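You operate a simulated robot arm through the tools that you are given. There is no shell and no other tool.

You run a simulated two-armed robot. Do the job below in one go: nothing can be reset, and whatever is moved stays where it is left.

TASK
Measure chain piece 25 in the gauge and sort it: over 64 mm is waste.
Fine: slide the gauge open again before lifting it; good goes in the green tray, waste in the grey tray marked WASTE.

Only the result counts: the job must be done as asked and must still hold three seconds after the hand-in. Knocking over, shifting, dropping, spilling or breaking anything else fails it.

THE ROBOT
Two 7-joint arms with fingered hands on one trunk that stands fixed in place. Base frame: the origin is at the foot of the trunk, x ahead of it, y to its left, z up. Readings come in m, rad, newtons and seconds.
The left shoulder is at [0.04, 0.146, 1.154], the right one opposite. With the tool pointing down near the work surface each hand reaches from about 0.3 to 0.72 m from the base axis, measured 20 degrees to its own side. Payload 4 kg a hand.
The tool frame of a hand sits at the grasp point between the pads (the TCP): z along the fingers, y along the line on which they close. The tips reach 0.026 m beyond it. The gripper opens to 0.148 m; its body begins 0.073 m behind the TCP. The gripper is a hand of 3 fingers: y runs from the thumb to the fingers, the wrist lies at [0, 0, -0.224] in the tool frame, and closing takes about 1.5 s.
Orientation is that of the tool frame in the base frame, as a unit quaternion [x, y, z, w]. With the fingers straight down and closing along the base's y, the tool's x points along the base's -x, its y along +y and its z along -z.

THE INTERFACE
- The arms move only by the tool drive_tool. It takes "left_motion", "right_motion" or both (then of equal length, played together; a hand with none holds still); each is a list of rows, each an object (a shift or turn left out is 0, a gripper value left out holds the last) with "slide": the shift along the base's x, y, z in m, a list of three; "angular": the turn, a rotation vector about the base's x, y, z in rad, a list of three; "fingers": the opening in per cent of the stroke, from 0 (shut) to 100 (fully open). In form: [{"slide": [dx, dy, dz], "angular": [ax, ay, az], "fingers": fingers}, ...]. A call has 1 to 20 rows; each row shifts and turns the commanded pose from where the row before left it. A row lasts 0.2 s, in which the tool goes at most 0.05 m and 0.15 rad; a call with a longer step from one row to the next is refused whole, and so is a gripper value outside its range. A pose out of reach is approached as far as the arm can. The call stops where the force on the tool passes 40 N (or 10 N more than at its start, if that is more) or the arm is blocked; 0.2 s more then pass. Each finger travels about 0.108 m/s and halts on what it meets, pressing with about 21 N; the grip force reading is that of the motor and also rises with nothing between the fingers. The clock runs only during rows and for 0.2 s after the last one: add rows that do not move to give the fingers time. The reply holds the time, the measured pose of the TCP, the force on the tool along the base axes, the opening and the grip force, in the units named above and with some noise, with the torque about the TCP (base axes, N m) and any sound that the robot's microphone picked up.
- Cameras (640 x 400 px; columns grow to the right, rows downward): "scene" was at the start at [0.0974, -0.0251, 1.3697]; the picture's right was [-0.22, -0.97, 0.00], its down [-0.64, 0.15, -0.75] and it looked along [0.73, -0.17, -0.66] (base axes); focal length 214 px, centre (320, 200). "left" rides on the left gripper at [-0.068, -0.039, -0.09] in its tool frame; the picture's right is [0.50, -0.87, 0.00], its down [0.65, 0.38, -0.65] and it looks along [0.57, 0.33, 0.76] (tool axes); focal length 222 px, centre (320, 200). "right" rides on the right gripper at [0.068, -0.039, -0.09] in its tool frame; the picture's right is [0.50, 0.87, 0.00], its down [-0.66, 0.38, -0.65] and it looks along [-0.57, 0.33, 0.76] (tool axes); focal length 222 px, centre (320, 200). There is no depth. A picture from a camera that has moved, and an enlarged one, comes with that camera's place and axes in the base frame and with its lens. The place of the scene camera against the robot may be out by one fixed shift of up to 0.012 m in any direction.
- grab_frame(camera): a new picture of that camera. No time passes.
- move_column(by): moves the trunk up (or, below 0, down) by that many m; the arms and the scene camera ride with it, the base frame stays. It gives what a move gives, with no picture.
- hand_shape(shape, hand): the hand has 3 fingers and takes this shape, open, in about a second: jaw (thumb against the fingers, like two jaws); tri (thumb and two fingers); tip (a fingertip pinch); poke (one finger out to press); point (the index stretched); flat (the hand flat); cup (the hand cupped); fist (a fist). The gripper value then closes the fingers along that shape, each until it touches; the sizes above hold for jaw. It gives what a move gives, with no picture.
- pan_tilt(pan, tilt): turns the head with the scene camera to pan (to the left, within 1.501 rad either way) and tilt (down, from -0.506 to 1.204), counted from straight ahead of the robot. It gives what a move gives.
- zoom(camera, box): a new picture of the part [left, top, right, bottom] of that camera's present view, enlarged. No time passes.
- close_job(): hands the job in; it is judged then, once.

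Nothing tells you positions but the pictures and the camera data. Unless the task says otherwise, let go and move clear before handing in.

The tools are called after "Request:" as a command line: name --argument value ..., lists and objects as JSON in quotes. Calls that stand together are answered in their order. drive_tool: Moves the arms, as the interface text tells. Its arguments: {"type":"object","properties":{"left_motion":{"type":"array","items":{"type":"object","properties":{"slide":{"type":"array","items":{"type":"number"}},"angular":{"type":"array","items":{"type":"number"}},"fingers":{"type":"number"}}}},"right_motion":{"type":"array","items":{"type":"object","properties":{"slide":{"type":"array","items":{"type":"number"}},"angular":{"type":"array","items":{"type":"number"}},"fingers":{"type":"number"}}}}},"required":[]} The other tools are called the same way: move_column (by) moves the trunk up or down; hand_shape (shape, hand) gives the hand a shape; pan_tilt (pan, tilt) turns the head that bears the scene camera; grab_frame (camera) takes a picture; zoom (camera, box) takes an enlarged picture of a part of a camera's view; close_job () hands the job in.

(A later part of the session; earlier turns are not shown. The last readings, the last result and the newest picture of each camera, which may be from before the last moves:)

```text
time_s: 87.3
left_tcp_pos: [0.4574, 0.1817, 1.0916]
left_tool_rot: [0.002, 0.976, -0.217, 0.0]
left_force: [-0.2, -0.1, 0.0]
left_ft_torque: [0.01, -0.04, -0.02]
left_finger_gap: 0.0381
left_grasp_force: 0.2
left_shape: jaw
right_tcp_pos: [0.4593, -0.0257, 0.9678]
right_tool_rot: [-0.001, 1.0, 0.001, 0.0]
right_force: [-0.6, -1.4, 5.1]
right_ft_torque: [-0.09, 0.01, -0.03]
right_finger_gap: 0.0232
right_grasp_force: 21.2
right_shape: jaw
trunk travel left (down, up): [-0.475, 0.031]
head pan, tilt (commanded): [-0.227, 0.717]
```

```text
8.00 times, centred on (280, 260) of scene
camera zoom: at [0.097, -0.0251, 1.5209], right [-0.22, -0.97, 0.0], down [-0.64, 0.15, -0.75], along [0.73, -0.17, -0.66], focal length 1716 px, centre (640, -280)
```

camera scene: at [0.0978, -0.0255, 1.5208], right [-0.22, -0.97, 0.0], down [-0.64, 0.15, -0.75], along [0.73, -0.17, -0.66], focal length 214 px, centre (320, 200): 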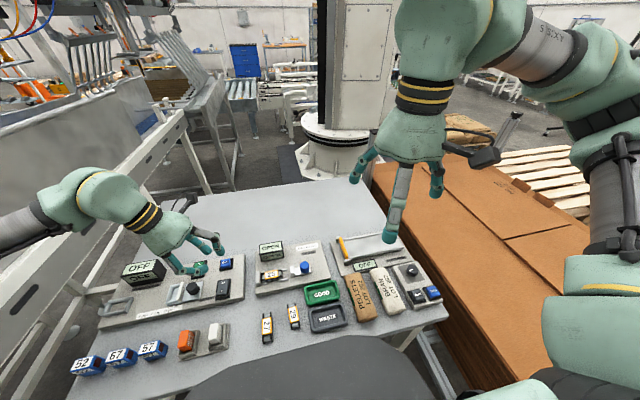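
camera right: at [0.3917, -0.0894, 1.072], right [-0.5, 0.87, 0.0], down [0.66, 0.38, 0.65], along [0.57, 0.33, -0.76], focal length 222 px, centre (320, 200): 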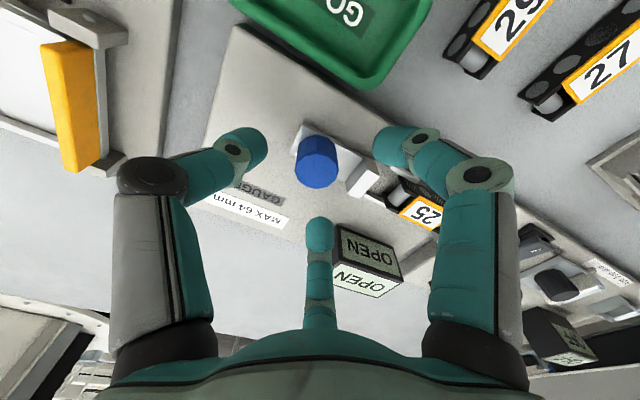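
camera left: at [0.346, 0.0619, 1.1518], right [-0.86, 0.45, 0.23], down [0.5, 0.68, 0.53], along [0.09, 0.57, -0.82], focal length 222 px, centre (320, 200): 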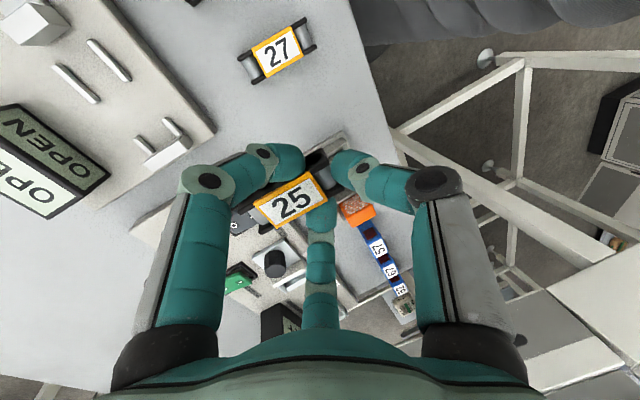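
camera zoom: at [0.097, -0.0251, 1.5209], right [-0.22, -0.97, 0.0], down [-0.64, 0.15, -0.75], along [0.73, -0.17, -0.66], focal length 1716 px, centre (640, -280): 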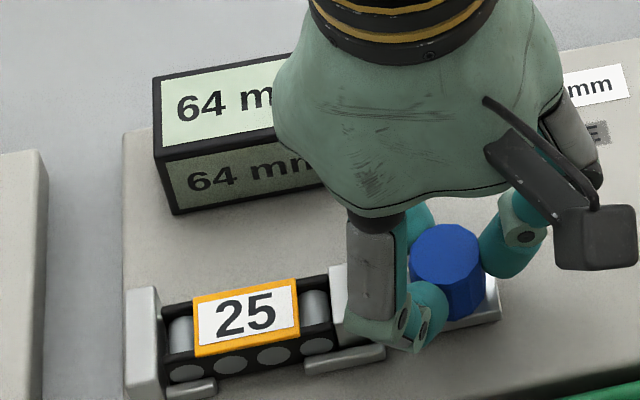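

The reading is 64 mm and still falling, so it isn't clamped yet. Continuing.

Request:
drive_tool --right_motion '[{"slide": [0, 0.0006, 0]}, {"slide": [0, 0.0006, 0]}, {}]'

Request:
zoom --camera "scene" --box '[250, 235, 310, 285]'

```text
time_s: 88.2
left_tcp_pos: [0.4581, 0.1811, 1.0926]
left_tool_rot: [0.001, 0.976, -0.216, -0.001]
left_force: [-0.2, 1.0, 0.8]
left_ft_torque: [-0.02, -0.03, -0.03]
left_finger_gap: 0.0384
left_grasp_force: 0.1
left_shape: jaw
right_tcp_pos: [0.4592, -0.0243, 0.9683]
right_tool_rot: [0.0, 1.0, 0.0, 0.0]
right_force: [1.6, -0.4, 5.7]
right_ft_torque: [-0.1, 0.02, -0.01]
right_finger_gap: 0.0233
right_grasp_force: 21.0
right_shape: jaw
trunk travel left (down, up): [-0.475, 0.031]
head pan, tilt (commanded): [-0.227, 0.717]
```

```text
8.00 times, centred on (280, 260) of scene
camera zoom: at [0.0972, -0.0251, 1.5209], right [-0.22, -0.97, 0.0], down [-0.64, 0.15, -0.75], along [0.73, -0.17, -0.66], focal length 1716 px, centre (640, -280)
```

zoom: 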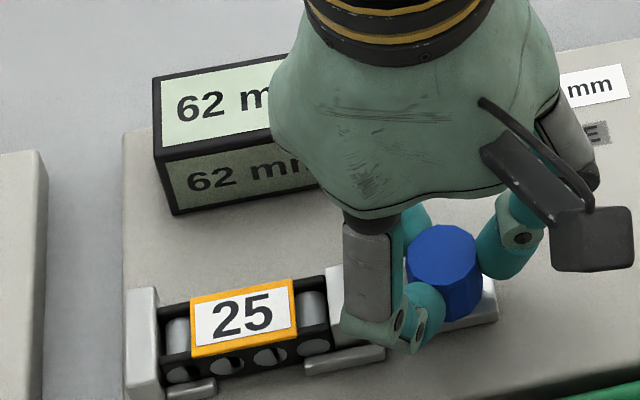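

It reads 62 mm, and the jaw is now pushing the piece toward the anvil. I'll keep going in half-millimetre steps until the reading stops changing and the force rises.

Request:
drive_tool --right_motion '[{"slide": [0, 0.0005, 0]}, {"slide": [0, 0.0005, 0]}, {}]'

Request:
zoom --camera "scene" --box '[250, 235, 310, 285]'

```text
time_s: 89.0
left_tcp_pos: [0.4564, 0.1793, 1.0922]
left_tool_rot: [0.002, 0.976, -0.216, -0.001]
left_force: [0.5, 0.5, 0.1]
left_ft_torque: [-0.03, 0.01, 0.01]
left_finger_gap: 0.0384
left_grasp_force: 0.0
left_shape: jaw
right_tcp_pos: [0.4589, -0.0237, 0.9679]
right_tool_rot: [-0.001, 1.0, 0.0, -0.001]
right_force: [0.4, -3.9, 10.1]
right_ft_torque: [-0.17, 0.03, 0.01]
right_finger_gap: 0.0235
right_grasp_force: 21.3
right_shape: jaw
trunk travel left (down, up): [-0.475, 0.031]
head pan, tilt (commanded): [-0.227, 0.717]
```

```text
8.00 times, centred on (280, 260) of scene
camera zoom: at [0.0964, -0.026, 1.5209], right [-0.22, -0.97, 0.0], down [-0.64, 0.15, -0.75], along [0.73, -0.17, -0.66], focal length 1716 px, centre (640, -280)
```

zoom: 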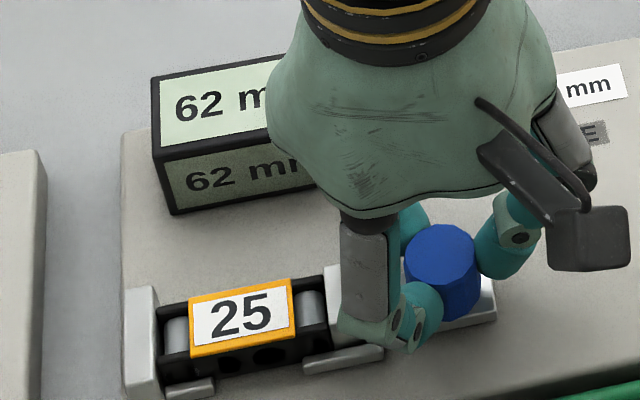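

The resisting force is rising and the reading holds at 62 mm. One more push will confirm it's firmly seated.

Request:
drive_tool --right_motion '[{"slide": [0, 0.0006, 0]}, {"slide": [0, 0.0006, 0]}, {}]'

Request:
zoom --camera "scene" --box '[250, 235, 310, 285]'

Request:
zoom --camera "right" --box '[280, 120, 440, 250]'

```text
time_s: 89.8
left_tcp_pos: [0.4573, 0.1793, 1.0908]
left_tool_rot: [0.002, 0.976, -0.217, -0.001]
left_force: [0.1, 0.7, 0.1]
left_ft_torque: [0.01, 0.0, 0.0]
left_finger_gap: 0.0381
left_grasp_force: 0.0
left_shape: jaw
right_tcp_pos: [0.4594, -0.0224, 0.9677]
right_tool_rot: [0.0, 1.0, 0.0, -0.001]
right_force: [2.2, -7.4, 2.1]
right_ft_torque: [-0.21, -0.12, 0.0]
right_finger_gap: 0.0239
right_grasp_force: 21.1
right_shape: jaw
trunk travel left (down, up): [-0.475, 0.031]
head pan, tilt (commanded): [-0.227, 0.717]
```

```text
8.00 times, centred on (280, 260) of scene
camera zoom: at [0.0977, -0.0266, 1.5208], right [-0.22, -0.97, 0.0], down [-0.64, 0.15, -0.75], along [0.73, -0.17, -0.66], focal length 1716 px, centre (640, -280)
```

zoom: 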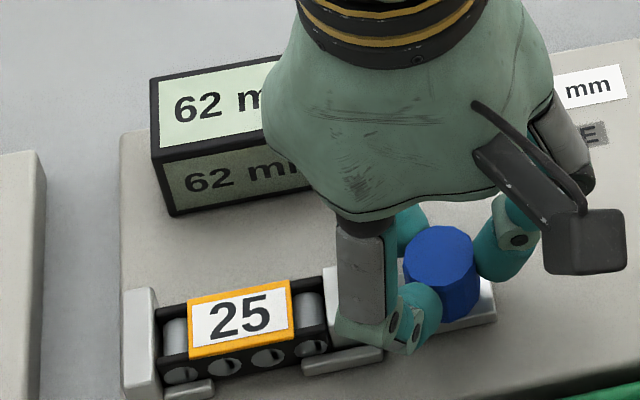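

```text
3.08 times, centred on (360, 185) of right
camera zoom: at [0.391, -0.061, 1.0595], right [-0.5, 0.87, 0.0], down [0.66, 0.38, 0.65], along [0.57, 0.33, -0.76], focal length 684 px, centre (197, 246)
```

zoom: 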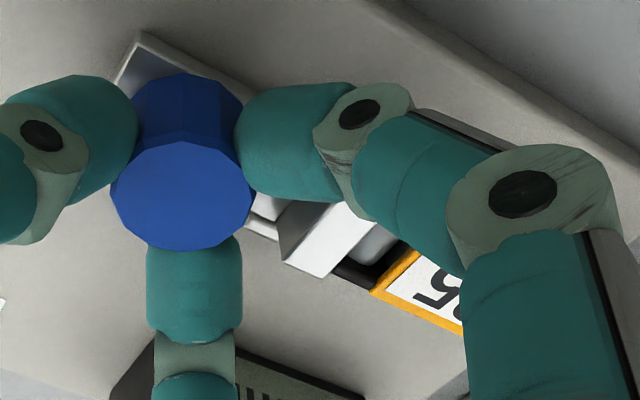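

The display holds steady at 62 mm with 7 N of clamping. A final slightly firmer push will make sure the reading is settled.

Request:
drive_tool --right_motion '[{"slide": [0, 0.001, 0]}, {"slide": [0, 0.001, 0]}, {}, {}, {}]'

Request:
zoom --camera "scene" --box '[250, 235, 310, 285]'

Request:
zoom --camera "left" --box '[300, 0, 460, 120]'

```text
time_s: 91.0
left_tcp_pos: [0.4571, 0.1781, 1.0918]
left_tool_rot: [0.002, 0.976, -0.216, 0.0]
left_force: [0.6, -0.4, 0.2]
left_ft_torque: [0.03, -0.02, 0.01]
left_finger_gap: 0.0379
left_grasp_force: 0.1
left_shape: jaw
right_tcp_pos: [0.4587, -0.0218, 0.9691]
right_tool_rot: [0.0, 1.0, 0.001, -0.001]
right_force: [3.2, -13.5, 2.3]
right_ft_torque: [-0.38, -0.1, 0.03]
right_finger_gap: 0.024
right_grasp_force: 20.8
right_shape: jaw
trunk travel left (down, up): [-0.475, 0.031]
head pan, tilt (commanded): [-0.227, 0.717]
```

```text
8.00 times, centred on (280, 260) of scene
camera zoom: at [0.0978, -0.0275, 1.5207], right [-0.22, -0.97, 0.0], down [-0.64, 0.15, -0.75], along [0.73, -0.17, -0.66], focal length 1716 px, centre (640, -280)
```

zoom: 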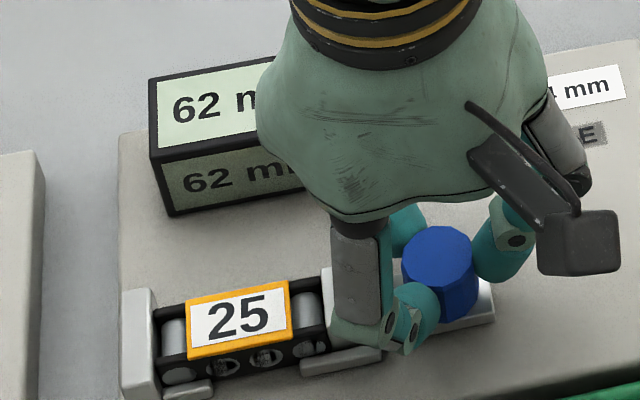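

```text
3.33 times, centred on (380, 60) of left
camera zoom: at [0.5261, 0.1815, 1.19], right [-0.5, -0.78, 0.37], down [-0.65, 0.62, 0.43], along [-0.57, -0.02, -0.82], focal length 740 px, centre (120, 667)
```

zoom: 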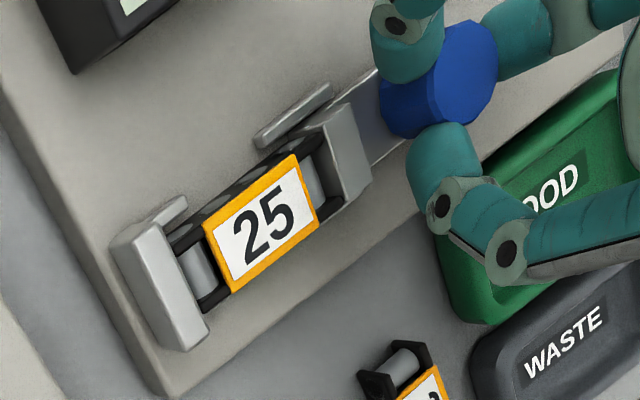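

Both cameras show the piece flush between anvil and jaw, and the reading is steady at 62 mm. That's under 64 mm, so piece 25 is good and goes in the green tray. Now I'll slide the gauge open again.

Request:
drive_tool --right_motion '[{"slide": [0, -0.002, 0]}, {"slide": [0, -0.003, 0]}, {"slide": [0, -0.004, 0]}, {"slide": [0, -0.004, 0]}, {"slide": [0, -0.004, 0]}, {"slide": [0, -0.004, 0]}, {"slide": [0, -0.004, 0]}, {"slide": [0, -0.004, 0]}, {"slide": [0, -0.003, 0]}, {}, {}]'

Request:
zoom --camera "scene" --box '[235, 215, 345, 295]'

```text
time_s: 93.3
left_tcp_pos: [0.4578, 0.1816, 1.0913]
left_tool_rot: [0.002, 0.976, -0.217, -0.001]
left_force: [-0.2, 0.4, -0.5]
left_ft_torque: [-0.02, 0.02, 0.04]
left_finger_gap: 0.0384
left_grasp_force: 0.0
left_shape: jaw
right_tcp_pos: [0.4591, -0.0514, 0.9684]
right_tool_rot: [0.0, 1.0, 0.0, -0.001]
right_force: [0.8, 0.9, 0.7]
right_ft_torque: [-0.01, -0.1, -0.01]
right_finger_gap: 0.0231
right_grasp_force: 21.0
right_shape: jaw
trunk travel left (down, up): [-0.475, 0.031]
head pan, tilt (commanded): [-0.227, 0.717]
```

```text
5.00 times, centred on (290, 255) of scene
camera zoom: at [0.0976, -0.0249, 1.5208], right [-0.22, -0.97, 0.0], down [-0.64, 0.15, -0.75], along [0.73, -0.17, -0.66], focal length 1072 px, centre (470, -75)
```

zoom: 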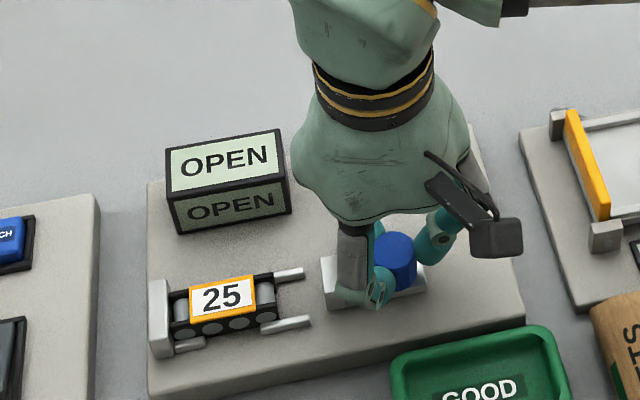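

The display reads OPEN and the piece stays against the anvil. I'll release the knob, lift straight up and take the right hand clear.

Request:
drive_tool --right_motion '[{"slide": [0, -0.001, 0]}, {"fingers": 22}, {"fingers": 30}, {"fingers": 40}, {"fingers": 45}, {}, {"slide": [0, 0, 0.015]}, {"slide": [0, 0, 0.03]}, {"slide": [0, 0, 0.04]}, {"slide": [0, 0, 0.04]}, {"slide": [-0.02, -0.03, 0.03]}, {"slide": [-0.02, -0.03, 0.03]}, {"slide": [-0.02, -0.03, 0.03]}, {"slide": [-0.02, -0.03, 0.03]}, {"slide": [-0.02, -0.03, 0.03]}, {}]'

Request:
zoom --camera "scene" --box '[235, 215, 345, 295]'

Request:
zoom --camera "scene" --box '[285, 265, 375, 340]'

```text
time_s: 96.8
left_tcp_pos: [0.4588, 0.1822, 1.0913]
left_tool_rot: [0.002, 0.976, -0.218, 0.0]
left_force: [1.1, -0.6, -0.7]
left_ft_torque: [-0.01, 0.0, -0.02]
left_finger_gap: 0.038
left_grasp_force: 0.0
left_shape: jaw
right_tcp_pos: [0.3562, -0.2027, 1.2447]
right_tool_rot: [-0.001, 1.0, 0.0, -0.001]
right_force: [0.1, -0.2, -0.1]
right_ft_torque: [-0.03, 0.02, -0.02]
right_finger_gap: 0.0664
right_grasp_force: 0.1
right_shape: jaw
trunk travel left (down, up): [-0.475, 0.031]
head pan, tilt (commanded): [-0.227, 0.717]
```

```text
5.00 times, centred on (290, 255) of scene
camera zoom: at [0.0981, -0.0243, 1.5208], right [-0.22, -0.97, 0.0], down [-0.64, 0.15, -0.75], along [0.73, -0.17, -0.66], focal length 1072 px, centre (470, -75)
```

zoom: 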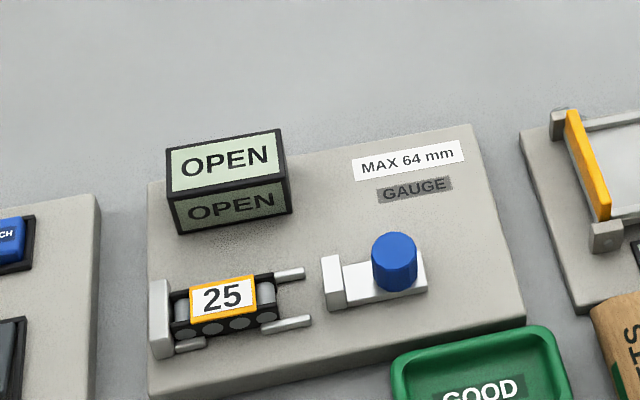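

```text
5.33 times, centred on (330, 302) of scene
camera zoom: at [0.0981, -0.0243, 1.5208], right [-0.22, -0.97, 0.0], down [-0.64, 0.15, -0.75], along [0.73, -0.17, -0.66], focal length 1144 px, centre (267, -347)
```

zoom: 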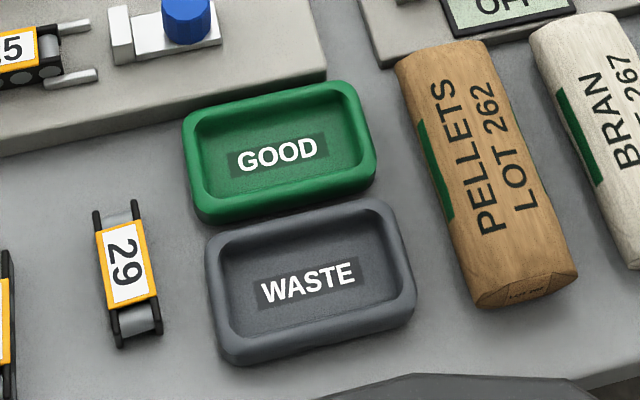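

Piece 25 is resting in the open gauge. The left hand, still at the same tilt, now goes back over it to pick it up.

Request:
drive_tool --left_motion '[{"slide": [0, -0.04, 0]}, {"slide": [0, -0.04, -0.01]}, {"slide": [0, -0.04, -0.02]}, {"slide": [0, -0.018, -0.03]}, {"slide": [0, 0, -0.03]}, {"slide": [0, 0, -0.02]}, {}, {}]'

Request:
zoom --camera "left" --box '[220, 70, 400, 230]'

Request:
zoom --camera "scene" --box '[250, 245, 310, 285]'

```text
time_s: 98.5
left_tcp_pos: [0.4604, 0.0417, 0.982]
left_tool_rot: [0.002, 0.976, -0.217, 0.0]
left_force: [-0.7, -0.3, -0.3]
left_ft_torque: [0.03, 0.01, 0.03]
left_finger_gap: 0.038
left_grasp_force: 0.1
left_shape: jaw
right_tcp_pos: [0.3565, -0.2028, 1.2448]
right_tool_rot: [-0.001, 1.0, 0.001, 0.0]
right_force: [0.0, -0.1, -0.2]
right_ft_torque: [-0.01, 0.02, 0.0]
right_finger_gap: 0.0662
right_grasp_force: 0.1
right_shape: jaw
trunk travel left (down, up): [-0.475, 0.031]
head pan, tilt (commanded): [-0.227, 0.717]
```

```text
2.50 times, centred on (310, 150) of left
camera zoom: at [0.5293, 0.044, 1.0798], right [-0.5, -0.78, 0.37], down [-0.65, 0.62, 0.43], along [-0.57, -0.02, -0.82], focal length 555 px, centre (345, 325)
```

zoom: 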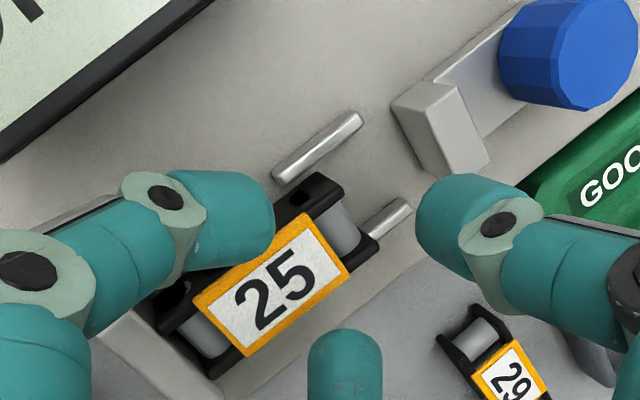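

```text
10.00 times, centred on (280, 265) of scene
camera zoom: at [0.0974, -0.0249, 1.5208], right [-0.22, -0.97, 0.0], down [-0.64, 0.15, -0.75], along [0.73, -0.17, -0.66], focal length 2145 px, centre (720, -450)
```

zoom: 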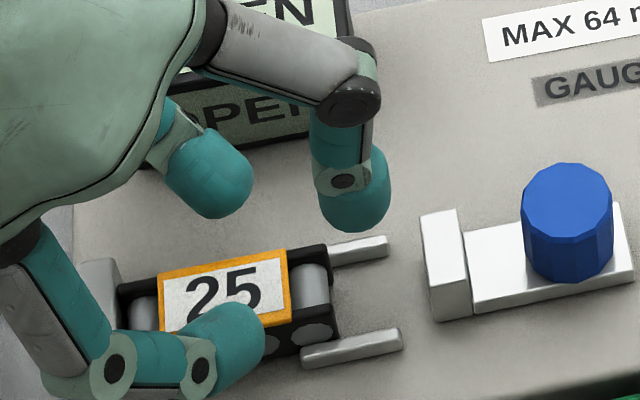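

The label centre is about 3 mm off in x and 3.5 mm off in y relative to the fingers. I'll correct that and lower part of the way.

Request:
drive_tool --left_motion '[{"slide": [-0.003, 0.0035, 0]}, {"slide": [0, 0, -0.007]}, {"slide": [0, 0, -0.005]}, {}, {}]'

Request:
zoom --camera "left" --box '[220, 70, 400, 230]'

Request:
zoom --camera "scene" --box '[250, 245, 310, 285]'

```text
time_s: 99.8
left_tcp_pos: [0.4563, 0.045, 0.9699]
left_tool_rot: [0.002, 0.976, -0.217, -0.001]
left_force: [-0.2, -1.1, -0.2]
left_ft_torque: [0.01, -0.01, 0.02]
left_finger_gap: 0.0384
left_grasp_force: 0.0
left_shape: jaw
right_tcp_pos: [0.3561, -0.2035, 1.2455]
right_tool_rot: [0.0, 1.0, 0.0, 0.0]
right_force: [-1.1, 1.1, 0.4]
right_ft_torque: [0.02, -0.02, 0.03]
right_finger_gap: 0.0662
right_grasp_force: 0.2
right_shape: jaw
trunk travel left (down, up): [-0.475, 0.031]
head pan, tilt (commanded): [-0.227, 0.717]
```

```text
2.50 times, centred on (310, 150) of left
camera zoom: at [0.5253, 0.0475, 1.0674], right [-0.5, -0.78, 0.37], down [-0.65, 0.62, 0.43], along [-0.57, -0.02, -0.82], focal length 555 px, centre (345, 325)
```

zoom: 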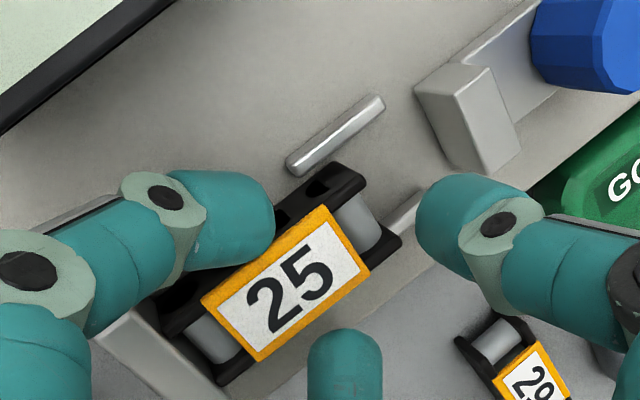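

```text
10.00 times, centred on (280, 265) of scene
camera zoom: at [0.0974, -0.0251, 1.5208], right [-0.22, -0.97, 0.0], down [-0.64, 0.15, -0.75], along [0.73, -0.17, -0.66], focal length 2145 px, centre (720, -450)
```

zoom: 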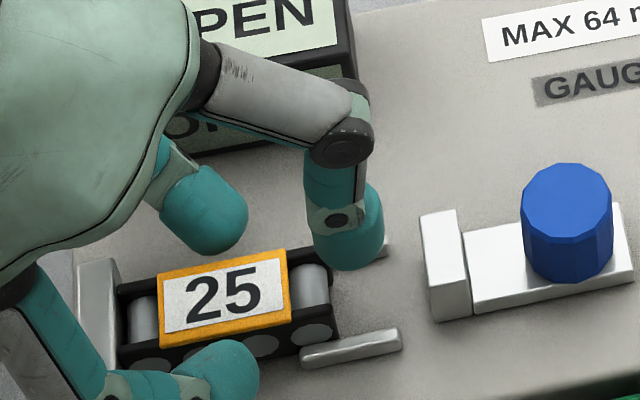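

Good alignment. I'll lower to grip height in small steps.

Request:
drive_tool --left_motion '[{"slide": [0.0007, 0, -0.005]}, {"slide": [0, 0, -0.004]}, {"slide": [0, 0, -0.003]}, {}, {}]'

Request:
zoom --camera "left" --box '[220, 90, 400, 250]'

Request:
zoom --camera "scene" --box '[250, 245, 310, 285]'

```text
time_s: 101.0
left_tcp_pos: [0.4571, 0.0444, 0.9584]
left_tool_rot: [0.002, 0.976, -0.216, 0.0]
left_force: [0.3, 0.2, 0.2]
left_ft_torque: [-0.02, -0.01, 0.0]
left_finger_gap: 0.0381
left_grasp_force: 0.1
left_shape: jaw
right_tcp_pos: [0.3568, -0.2045, 1.2448]
right_tool_rot: [0.0, 1.0, 0.0, 0.0]
right_force: [0.3, -0.3, 0.2]
right_ft_torque: [0.01, -0.04, 0.02]
right_finger_gap: 0.0661
right_grasp_force: 0.2
right_shape: jaw
trunk travel left (down, up): [-0.475, 0.031]
head pan, tilt (commanded): [-0.227, 0.717]
```

```text
2.50 times, centred on (310, 170) of left
camera zoom: at [0.5255, 0.0477, 1.0559], right [-0.5, -0.78, 0.37], down [-0.65, 0.62, 0.43], along [-0.57, -0.02, -0.82], focal length 555 px, centre (345, 275)
```

zoom: 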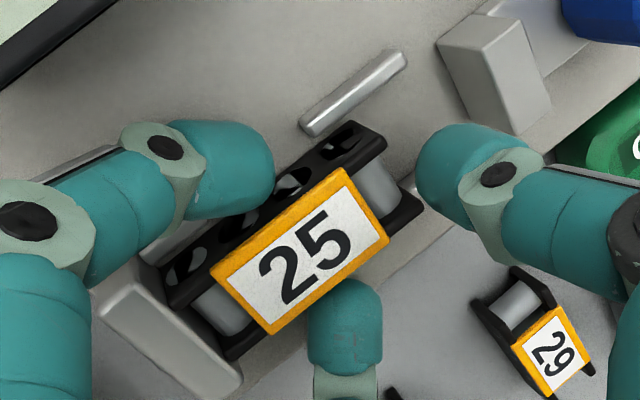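

```text
10.00 times, centred on (280, 265) of scene
camera zoom: at [0.0974, -0.0251, 1.5208], right [-0.22, -0.97, 0.0], down [-0.64, 0.15, -0.75], along [0.73, -0.17, -0.66], focal length 2145 px, centre (720, -450)
```

zoom: 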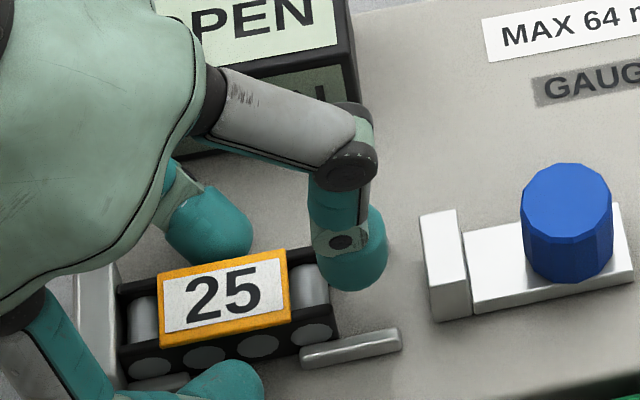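

Well positioned. Another 2 mm down, then close.

Request:
drive_tool --left_motion '[{"slide": [0, 0, -0.0015]}, {}, {"fingers": 22}, {"fingers": 19}, {"fingers": 17}, {"fingers": 15}, {"fingers": 13}, {"fingers": 12}, {}, {}]'

Request:
zoom --camera "left" --box '[220, 90, 400, 250]'

```text
time_s: 103.2
left_tcp_pos: [0.457, 0.045, 0.9577]
left_tool_rot: [0.002, 0.976, -0.217, 0.001]
left_force: [0.5, -0.9, 8.0]
left_ft_torque: [-0.26, -0.03, 0.05]
left_finger_gap: 0.0241
left_grasp_force: 21.7
left_shape: jaw
right_tcp_pos: [0.3558, -0.2039, 1.2451]
right_tool_rot: [0.0, 1.0, 0.0, 0.0]
right_force: [0.2, -0.1, 0.3]
right_ft_torque: [0.01, 0.02, -0.04]
right_finger_gap: 0.0661
right_grasp_force: 0.0
right_shape: jaw
trunk travel left (down, up): [-0.475, 0.031]
head pan, tilt (commanded): [-0.227, 0.717]
```

```text
2.50 times, centred on (310, 170) of left
camera zoom: at [0.5251, 0.0474, 1.0547], right [-0.5, -0.78, 0.37], down [-0.65, 0.62, 0.43], along [-0.57, -0.02, -0.82], focal length 555 px, centre (345, 275)
```

zoom: 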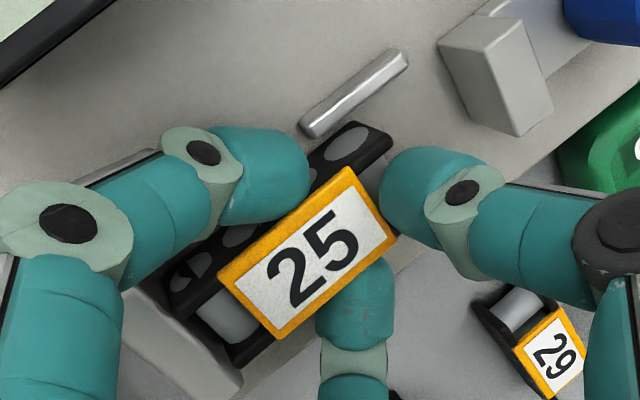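

The grip reads 21 N, though the thumb is pressing on the end of the piece. I'll test with a small lift.

Request:
drive_tool --left_motion '[{"slide": [0, 0, 0.002]}, {"slide": [0, 0, 0.002]}, {"slide": [0, 0, 0.003]}, {}, {}]'

Request:
zoom --camera "left" --box '[220, 90, 400, 250]'

Request:
zoom --camera "scene" --box '[250, 245, 310, 285]'

```text
time_s: 104.3
left_tcp_pos: [0.4563, 0.0443, 0.9627]
left_tool_rot: [0.003, 0.976, -0.216, 0.0]
left_force: [1.4, -2.9, -2.4]
left_ft_torque: [-0.13, -0.1, 0.03]
left_finger_gap: 0.0236
left_grasp_force: 21.0
left_shape: jaw
right_tcp_pos: [0.3568, -0.205, 1.2459]
right_tool_rot: [0.0, 1.0, 0.0, -0.001]
right_force: [1.2, -0.4, 0.1]
right_ft_torque: [0.02, 0.0, 0.0]
right_finger_gap: 0.0664
right_grasp_force: 0.0
right_shape: jaw
trunk travel left (down, up): [-0.475, 0.031]
head pan, tilt (commanded): [-0.227, 0.717]
```

```text
2.50 times, centred on (310, 170) of left
camera zoom: at [0.5251, 0.0478, 1.0608], right [-0.5, -0.78, 0.37], down [-0.65, 0.62, 0.43], along [-0.57, -0.02, -0.82], focal length 555 px, centre (345, 275)
```

zoom: 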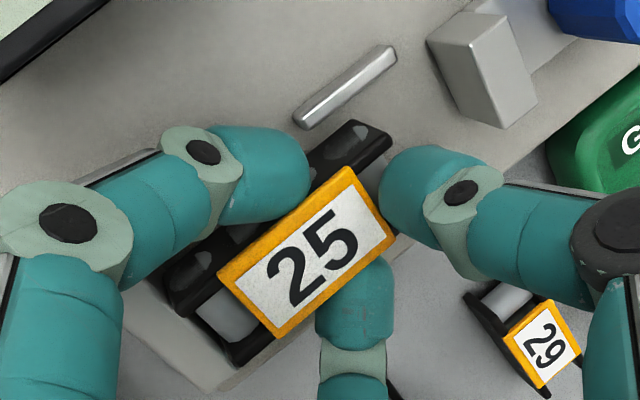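

```text
10.00 times, centred on (280, 265) of scene
camera zoom: at [0.098, -0.0256, 1.5208], right [-0.22, -0.97, 0.0], down [-0.64, 0.15, -0.75], along [0.73, -0.17, -0.66], focal length 2145 px, centre (720, -450)
```

zoom: 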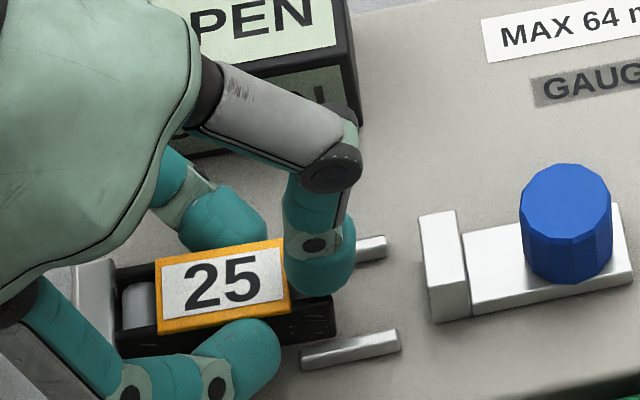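

It lifted about 5 mm and stayed level, but its end is rubbing on the anvil. I'll ease 1.5 mm away from the anvil and continue lifting.

Request:
drive_tool --left_motion '[{"slide": [0, -0.0015, 0.002]}, {"slide": [0, -0.0005, 0.004]}, {"slide": [0, 0, 0.005]}, {"slide": [0, 0, 0.008]}, {}, {}]'

Request:
zoom --camera "left" --box '[220, 90, 400, 250]'

Request:
zoom --camera "scene" --box '[250, 245, 310, 285]'

```text
time_s: 105.8
left_tcp_pos: [0.4554, 0.0434, 0.9835]
left_tool_rot: [0.002, 0.976, -0.216, 0.0]
left_force: [0.7, -0.8, -1.1]
left_ft_torque: [0.02, -0.01, -0.01]
left_finger_gap: 0.0237
left_grasp_force: 21.0
left_shape: jaw
right_tcp_pos: [0.3567, -0.2031, 1.2457]
right_tool_rot: [0.0, 1.0, 0.0, 0.0]
right_force: [0.0, 0.4, -0.1]
right_ft_torque: [0.06, 0.01, 0.01]
right_finger_gap: 0.0665
right_grasp_force: 0.0
right_shape: jaw
trunk travel left (down, up): [-0.475, 0.031]
head pan, tilt (commanded): [-0.227, 0.717]
```

```text
2.50 times, centred on (310, 170) of left
camera zoom: at [0.5243, 0.0457, 1.0809], right [-0.5, -0.78, 0.37], down [-0.65, 0.62, 0.43], along [-0.57, -0.02, -0.82], focal length 555 px, centre (345, 275)
```

zoom: 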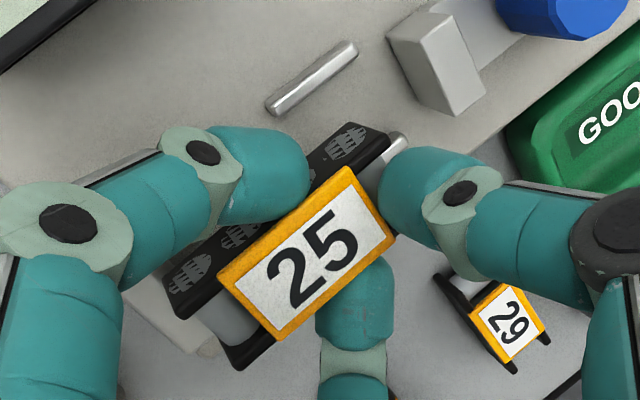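

```text
10.00 times, centred on (280, 265) of scene
camera zoom: at [0.0977, -0.0252, 1.5208], right [-0.22, -0.97, 0.0], down [-0.64, 0.15, -0.75], along [0.73, -0.17, -0.66], focal length 2145 px, centre (720, -450)
```

zoom: 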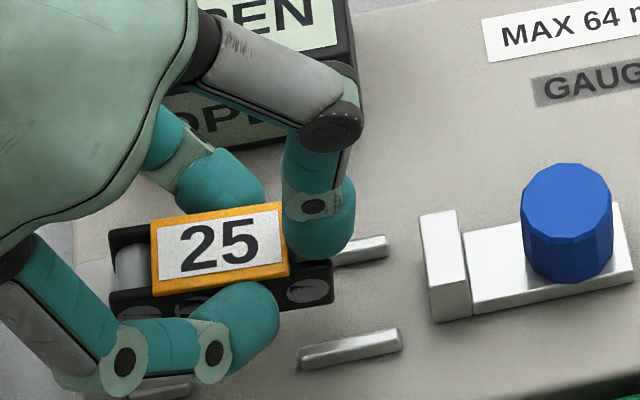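

The piece is out of the gauge and held freely. The green tray is roughly x 0.356–0.405 and y -0.131 to -0.039, and I need its rim height, so I'll measure it from both cameras.

Request:
zoom --camera "left" --box '[370, 80, 482, 160]'

Request:
zoom --camera "scene" --box '[308, 275, 352, 305]'

Request:
zoom --camera "right" --box '[230, 100, 420, 230]'

```text
5.00 times, centred on (426, 120) of left
camera zoom: at [0.5243, 0.0457, 1.0809], right [-0.5, -0.78, 0.37], down [-0.65, 0.62, 0.43], along [-0.57, -0.02, -0.82], focal length 1111 px, centre (-210, 600)
```

zoom: 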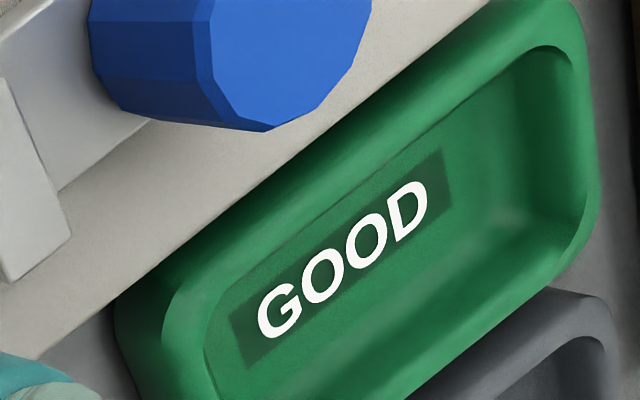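

```text
13.33 times, centred on (330, 290) of scene
camera zoom: at [0.0977, -0.0252, 1.5208], right [-0.22, -0.97, 0.0], down [-0.64, 0.15, -0.75], along [0.73, -0.17, -0.66], focal length 2860 px, centre (187, -1000)
```

zoom: 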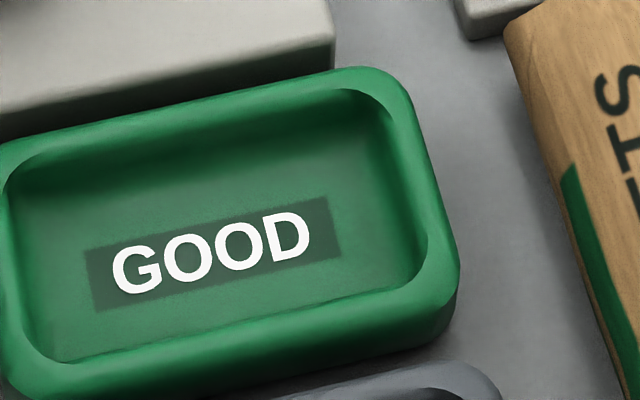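

```text
3.08 times, centred on (325, 165) of right
camera zoom: at [0.2885, -0.2416, 1.3365], right [-0.5, 0.87, 0.0], down [0.66, 0.38, 0.65], along [0.57, 0.33, -0.76], focal length 684 px, centre (305, 308)
```

zoom: 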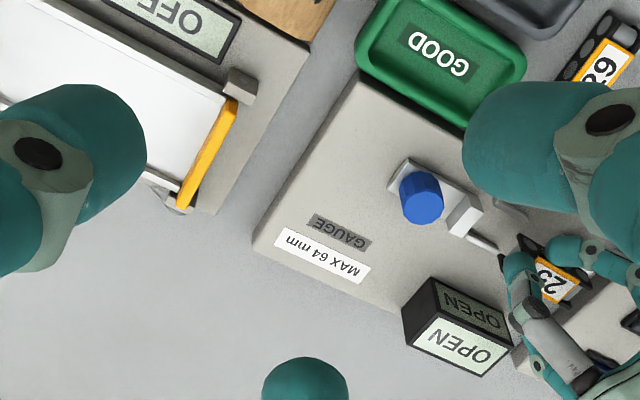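

The tray floor is at z≈0.908, its rim near 0.920 and its centre near (0.385, -0.087). I'll raise the piece, move the right hand further aside and carry the piece over the green tray.

Request:
drive_tool --left_motion '[{"slide": [0, 0, 0.02]}, {"slide": [0, 0, 0.03]}, {"slide": [0, 0, 0.01]}, {"slide": [-0.008, -0.015, 0]}, {"slide": [-0.009, -0.017, 0]}, {"slide": [-0.009, -0.017, 0]}, {"slide": [-0.009, -0.017, 0]}, {"slide": [-0.009, -0.017, 0]}, {"slide": [-0.009, -0.017, 0]}, {"slide": [-0.009, -0.017, 0]}, {"slide": [-0.009, -0.016, 0]}, {}, {}]' --right_motion '[{"slide": [0, -0.04, 0.01]}, {"slide": [0, -0.04, 0.01]}, {"slide": [0, -0.03, 0.0]}, {}, {}, {}, {}, {}, {}, {}, {}, {}, {}]'

Request:
grab_frame --camera "scene"

Request:
zoom --camera "left" --box '[200, 80, 440, 250]'

```text
time_s: 108.5
left_tcp_pos: [0.3868, -0.0891, 1.0414]
left_tool_rot: [0.002, 0.976, -0.216, -0.001]
left_force: [0.2, -0.1, -2.1]
left_ft_torque: [-0.05, -0.01, -0.03]
left_finger_gap: 0.0233
left_grasp_force: 21.1
left_shape: jaw
right_tcp_pos: [0.3599, -0.3138, 1.2629]
right_tool_rot: [-0.001, 1.0, 0.0, 0.0]
right_force: [-0.6, -0.1, 0.4]
right_ft_torque: [0.03, 0.01, 0.06]
right_finger_gap: 0.0664
right_grasp_force: 0.0
right_shape: jaw
trunk travel left (down, up): [-0.475, 0.031]
head pan, tilt (commanded): [-0.227, 0.717]
```

```text
taken
camera scene: at [0.0976, -0.025, 1.5208], right [-0.22, -0.97, 0.0], down [-0.64, 0.15, -0.75], along [0.73, -0.17, -0.66], focal length 214 px, centre (320, 200)
```

scene: 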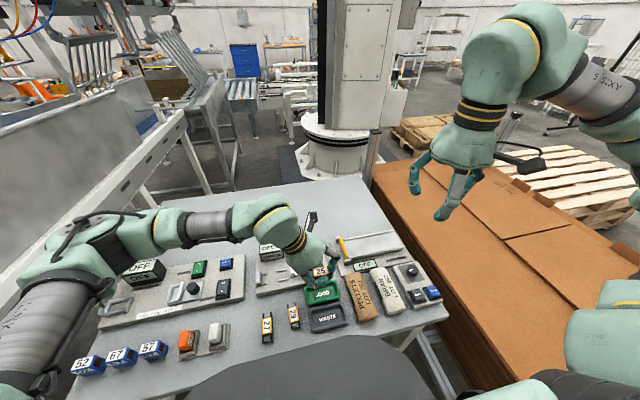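

```text
2.35 times, centred on (320, 165) of left
camera zoom: at [0.4529, -0.0863, 1.1395], right [-0.5, -0.78, 0.37], down [-0.65, 0.62, 0.43], along [-0.57, -0.02, -0.82], focal length 523 px, centre (320, 282)
```

zoom: 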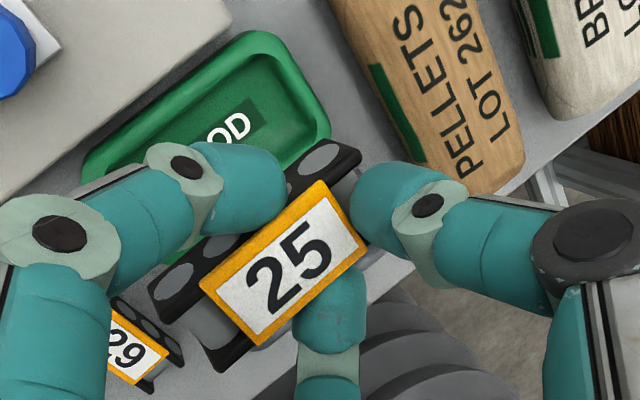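

The piece is above the green tray. I'll descend partway and check its alignment against the rim.

Request:
drive_tool --left_motion '[{"slide": [0.002, -0.003, -0.02]}, {"slide": [0, 0, -0.02]}, {"slide": [0, 0, -0.016]}, {}, {}]'

Request:
zoom --camera "left" --box '[200, 80, 440, 250]'

Request:
zoom --camera "scene" --box '[295, 260, 365, 310]'

```text
time_s: 109.8
left_tcp_pos: [0.3874, -0.0952, 0.9878]
left_tool_rot: [0.002, 0.976, -0.216, 0.0]
left_force: [-0.2, 0.2, -1.1]
left_ft_torque: [-0.02, -0.01, -0.03]
left_finger_gap: 0.0234
left_grasp_force: 20.9
left_shape: jaw
right_tcp_pos: [0.3594, -0.3138, 1.2642]
right_tool_rot: [0.0, 1.0, 0.0, 0.0]
right_force: [-0.1, 0.2, -0.6]
right_ft_torque: [0.02, -0.03, -0.01]
right_finger_gap: 0.0663
right_grasp_force: 0.1
right_shape: jaw
trunk travel left (down, up): [-0.475, 0.031]
head pan, tilt (commanded): [-0.227, 0.717]
```

```text
2.35 times, centred on (320, 165) of left
camera zoom: at [0.4555, -0.0915, 1.0854], right [-0.5, -0.78, 0.37], down [-0.65, 0.62, 0.43], along [-0.57, -0.02, -0.82], focal length 523 px, centre (320, 282)
```

zoom: 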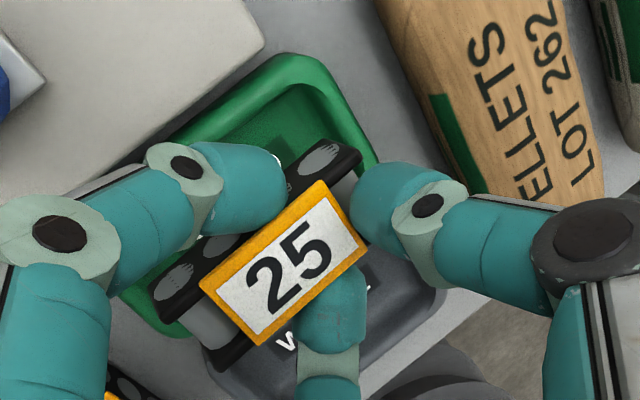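

```text
8.00 times, centred on (330, 285) of scene
camera zoom: at [0.0975, -0.0252, 1.5208], right [-0.22, -0.97, 0.0], down [-0.64, 0.15, -0.75], along [0.73, -0.17, -0.66], focal length 1716 px, centre (240, -480)
```

zoom: 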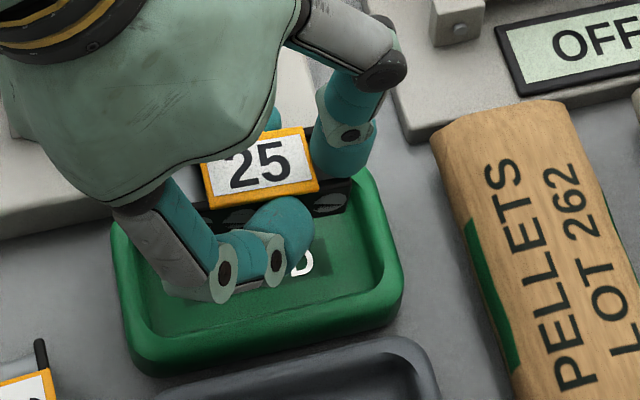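

Triangulating both, the piece centre is about (0.3895, -0.090) and the tray centre (0.386, -0.087). I'll shift -3.5 mm in x and +3 mm in y, then lower toward the rim.

Request:
drive_tool --left_motion '[{"slide": [-0.0035, 0.003, 0]}, {"slide": [0, 0, -0.01]}, {"slide": [0, 0, -0.01]}, {"slide": [0, 0, -0.008]}, {}, {}]'

Request:
zoom --camera "left" --box '[200, 80, 440, 250]'

Request:
zoom --camera "scene" --box '[295, 260, 365, 310]'

```text
time_s: 111.2
left_tcp_pos: [0.3831, -0.091, 0.9584]
left_tool_rot: [0.001, 0.976, -0.216, 0.0]
left_force: [0.5, -0.3, -1.1]
left_ft_torque: [-0.02, 0.01, -0.01]
left_finger_gap: 0.0237
left_grasp_force: 21.0
left_shape: jaw
right_tcp_pos: [0.3591, -0.3134, 1.2643]
right_tool_rot: [0.0, 1.0, -0.001, -0.001]
right_force: [-0.4, -0.2, 0.1]
right_ft_torque: [-0.01, -0.02, 0.01]
right_finger_gap: 0.0662
right_grasp_force: 0.1
right_shape: jaw
trunk travel left (down, up): [-0.475, 0.031]
head pan, tilt (commanded): [-0.227, 0.717]
```

```text
2.35 times, centred on (320, 165) of left
camera zoom: at [0.4513, -0.088, 1.056], right [-0.5, -0.78, 0.37], down [-0.65, 0.62, 0.43], along [-0.57, -0.02, -0.82], focal length 523 px, centre (320, 282)
```

zoom: 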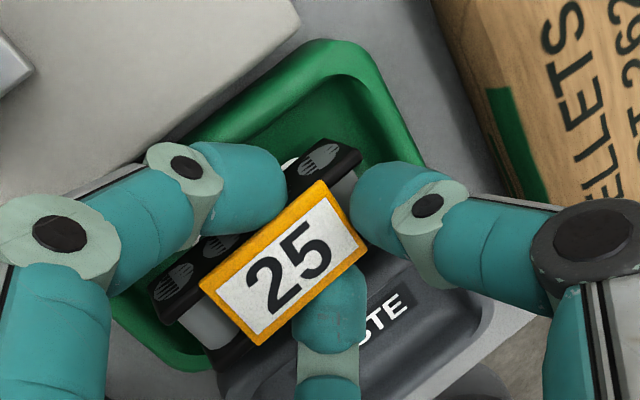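

```text
8.00 times, centred on (330, 285) of scene
camera zoom: at [0.0975, -0.0253, 1.5208], right [-0.22, -0.97, 0.0], down [-0.64, 0.15, -0.75], along [0.73, -0.17, -0.66], focal length 1716 px, centre (240, -480)
```

zoom: 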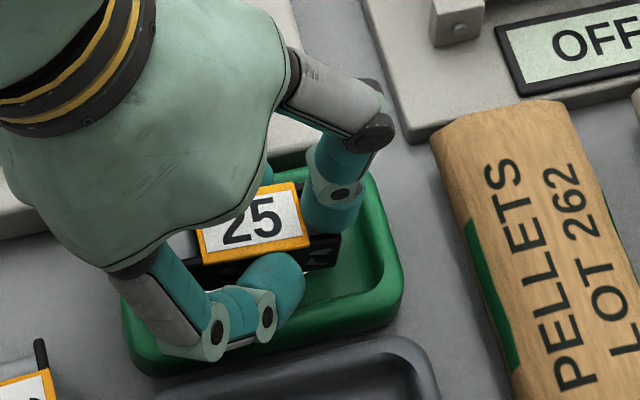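

The piece is centred over the tray. I'll lower in 1 mm steps until the fingertips are just above the rim.

Request:
drive_tool --left_motion '[{"slide": [0.0005, 0, -0.001]}, {"slide": [0, 0, -0.001]}, {"slide": [0, 0, -0.001]}, {"slide": [0, 0, -0.001]}, {}]'

Request:
zoom --camera "scene" --box '[305, 268, 353, 305]'

```text
time_s: 112.3
left_tcp_pos: [0.3831, -0.0899, 0.9539]
left_tool_rot: [0.002, 0.976, -0.217, 0.0]
left_force: [0.1, 0.1, -1.0]
left_ft_torque: [-0.03, -0.01, 0.0]
left_finger_gap: 0.0236
left_grasp_force: 20.6
left_shape: jaw
right_tcp_pos: [0.3596, -0.314, 1.2642]
right_tool_rot: [0.0, 1.0, 0.001, 0.0]
right_force: [-0.4, 0.3, -0.5]
right_ft_torque: [-0.02, -0.01, -0.01]
right_finger_gap: 0.0662
right_grasp_force: 0.1
right_shape: jaw
trunk travel left (down, up): [-0.475, 0.031]
head pan, tilt (commanded): [-0.227, 0.717]
```

```text
10.81 times, centred on (329, 286) of scene
camera zoom: at [0.0975, -0.0253, 1.5208], right [-0.22, -0.97, 0.0], down [-0.64, 0.15, -0.75], along [0.73, -0.17, -0.66], focal length 2319 px, centre (223, -735)
```

zoom: 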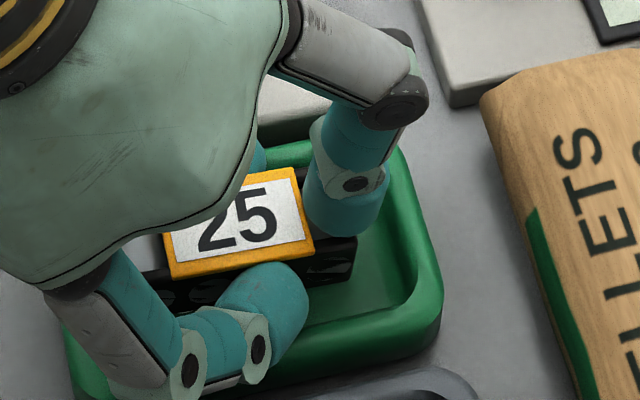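

Still no contact. I'll keep lowering gently.

Request:
drive_tool --left_motion '[{"slide": [0, 0, -0.001]}, {"slide": [0, 0, -0.001]}, {"slide": [0, 0, -0.001]}, {}]'

Request:
zoom --camera "scene" --box '[305, 268, 353, 305]'

Request:
zoom --camera "left" --box '[220, 90, 400, 250]'

```text
time_s: 113.3
left_tcp_pos: [0.3827, -0.0896, 0.951]
left_tool_rot: [0.001, 0.976, -0.217, 0.0]
left_force: [-1.2, 0.4, -0.9]
left_ft_torque: [-0.05, 0.0, -0.03]
left_finger_gap: 0.0234
left_grasp_force: 21.1
left_shape: jaw
right_tcp_pos: [0.3587, -0.3147, 1.2627]
right_tool_rot: [0.001, 1.0, 0.0, 0.0]
right_force: [0.5, -0.5, -0.5]
right_ft_torque: [0.05, -0.01, 0.01]
right_finger_gap: 0.0661
right_grasp_force: 0.1
right_shape: jaw
trunk travel left (down, up): [-0.475, 0.031]
head pan, tilt (commanded): [-0.227, 0.717]
```

```text
10.81 times, centred on (329, 286) of scene
camera zoom: at [0.0975, -0.0253, 1.5208], right [-0.22, -0.97, 0.0], down [-0.64, 0.15, -0.75], along [0.73, -0.17, -0.66], focal length 2319 px, centre (223, -735)
```

zoom: 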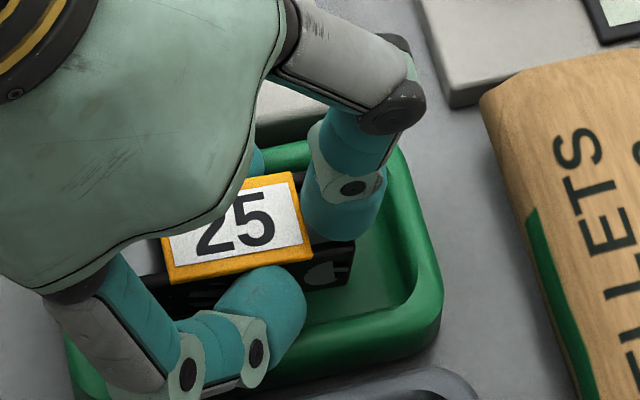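

```text
2.50 times, centred on (310, 170) of left
camera zoom: at [0.4519, -0.0872, 1.0488], right [-0.5, -0.78, 0.37], down [-0.65, 0.62, 0.43], along [-0.57, -0.02, -0.82], focal length 555 px, centre (345, 275)
```

zoom: 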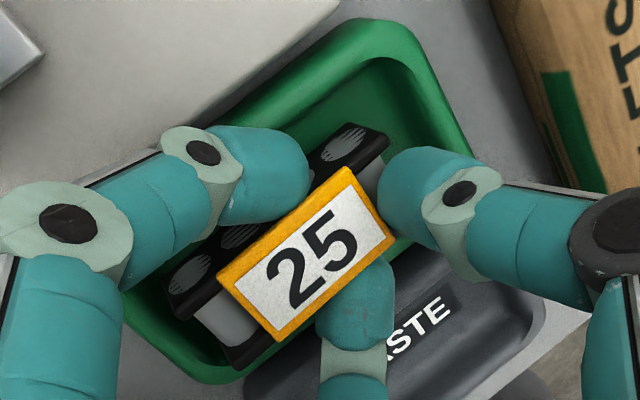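

No contact yet and the piece is well centred, with about 2.5 mm in y to correct. I'll adjust that and continue lowering by millimetres.

Request:
drive_tool --left_motion '[{"slide": [0, -0.0025, 0]}, {"slide": [0, 0, -0.001]}, {"slide": [0, 0, -0.001]}, {}]'

```text
time_s: 114.3
left_tcp_pos: [0.3843, -0.0924, 0.9493]
left_tool_rot: [0.002, 0.976, -0.217, -0.001]
left_force: [-0.6, 0.4, -0.9]
left_ft_torque: [0.04, 0.05, -0.02]
left_finger_gap: 0.0234
left_grasp_force: 21.2
left_shape: jaw
right_tcp_pos: [0.3597, -0.3142, 1.2644]
right_tool_rot: [0.0, 1.0, 0.0, 0.0]
right_force: [-0.2, 0.9, 0.8]
right_ft_torque: [-0.02, -0.01, 0.03]
right_finger_gap: 0.0662
right_grasp_force: 0.0
right_shape: jaw
trunk travel left (down, up): [-0.475, 0.031]
head pan, tilt (commanded): [-0.227, 0.717]
```

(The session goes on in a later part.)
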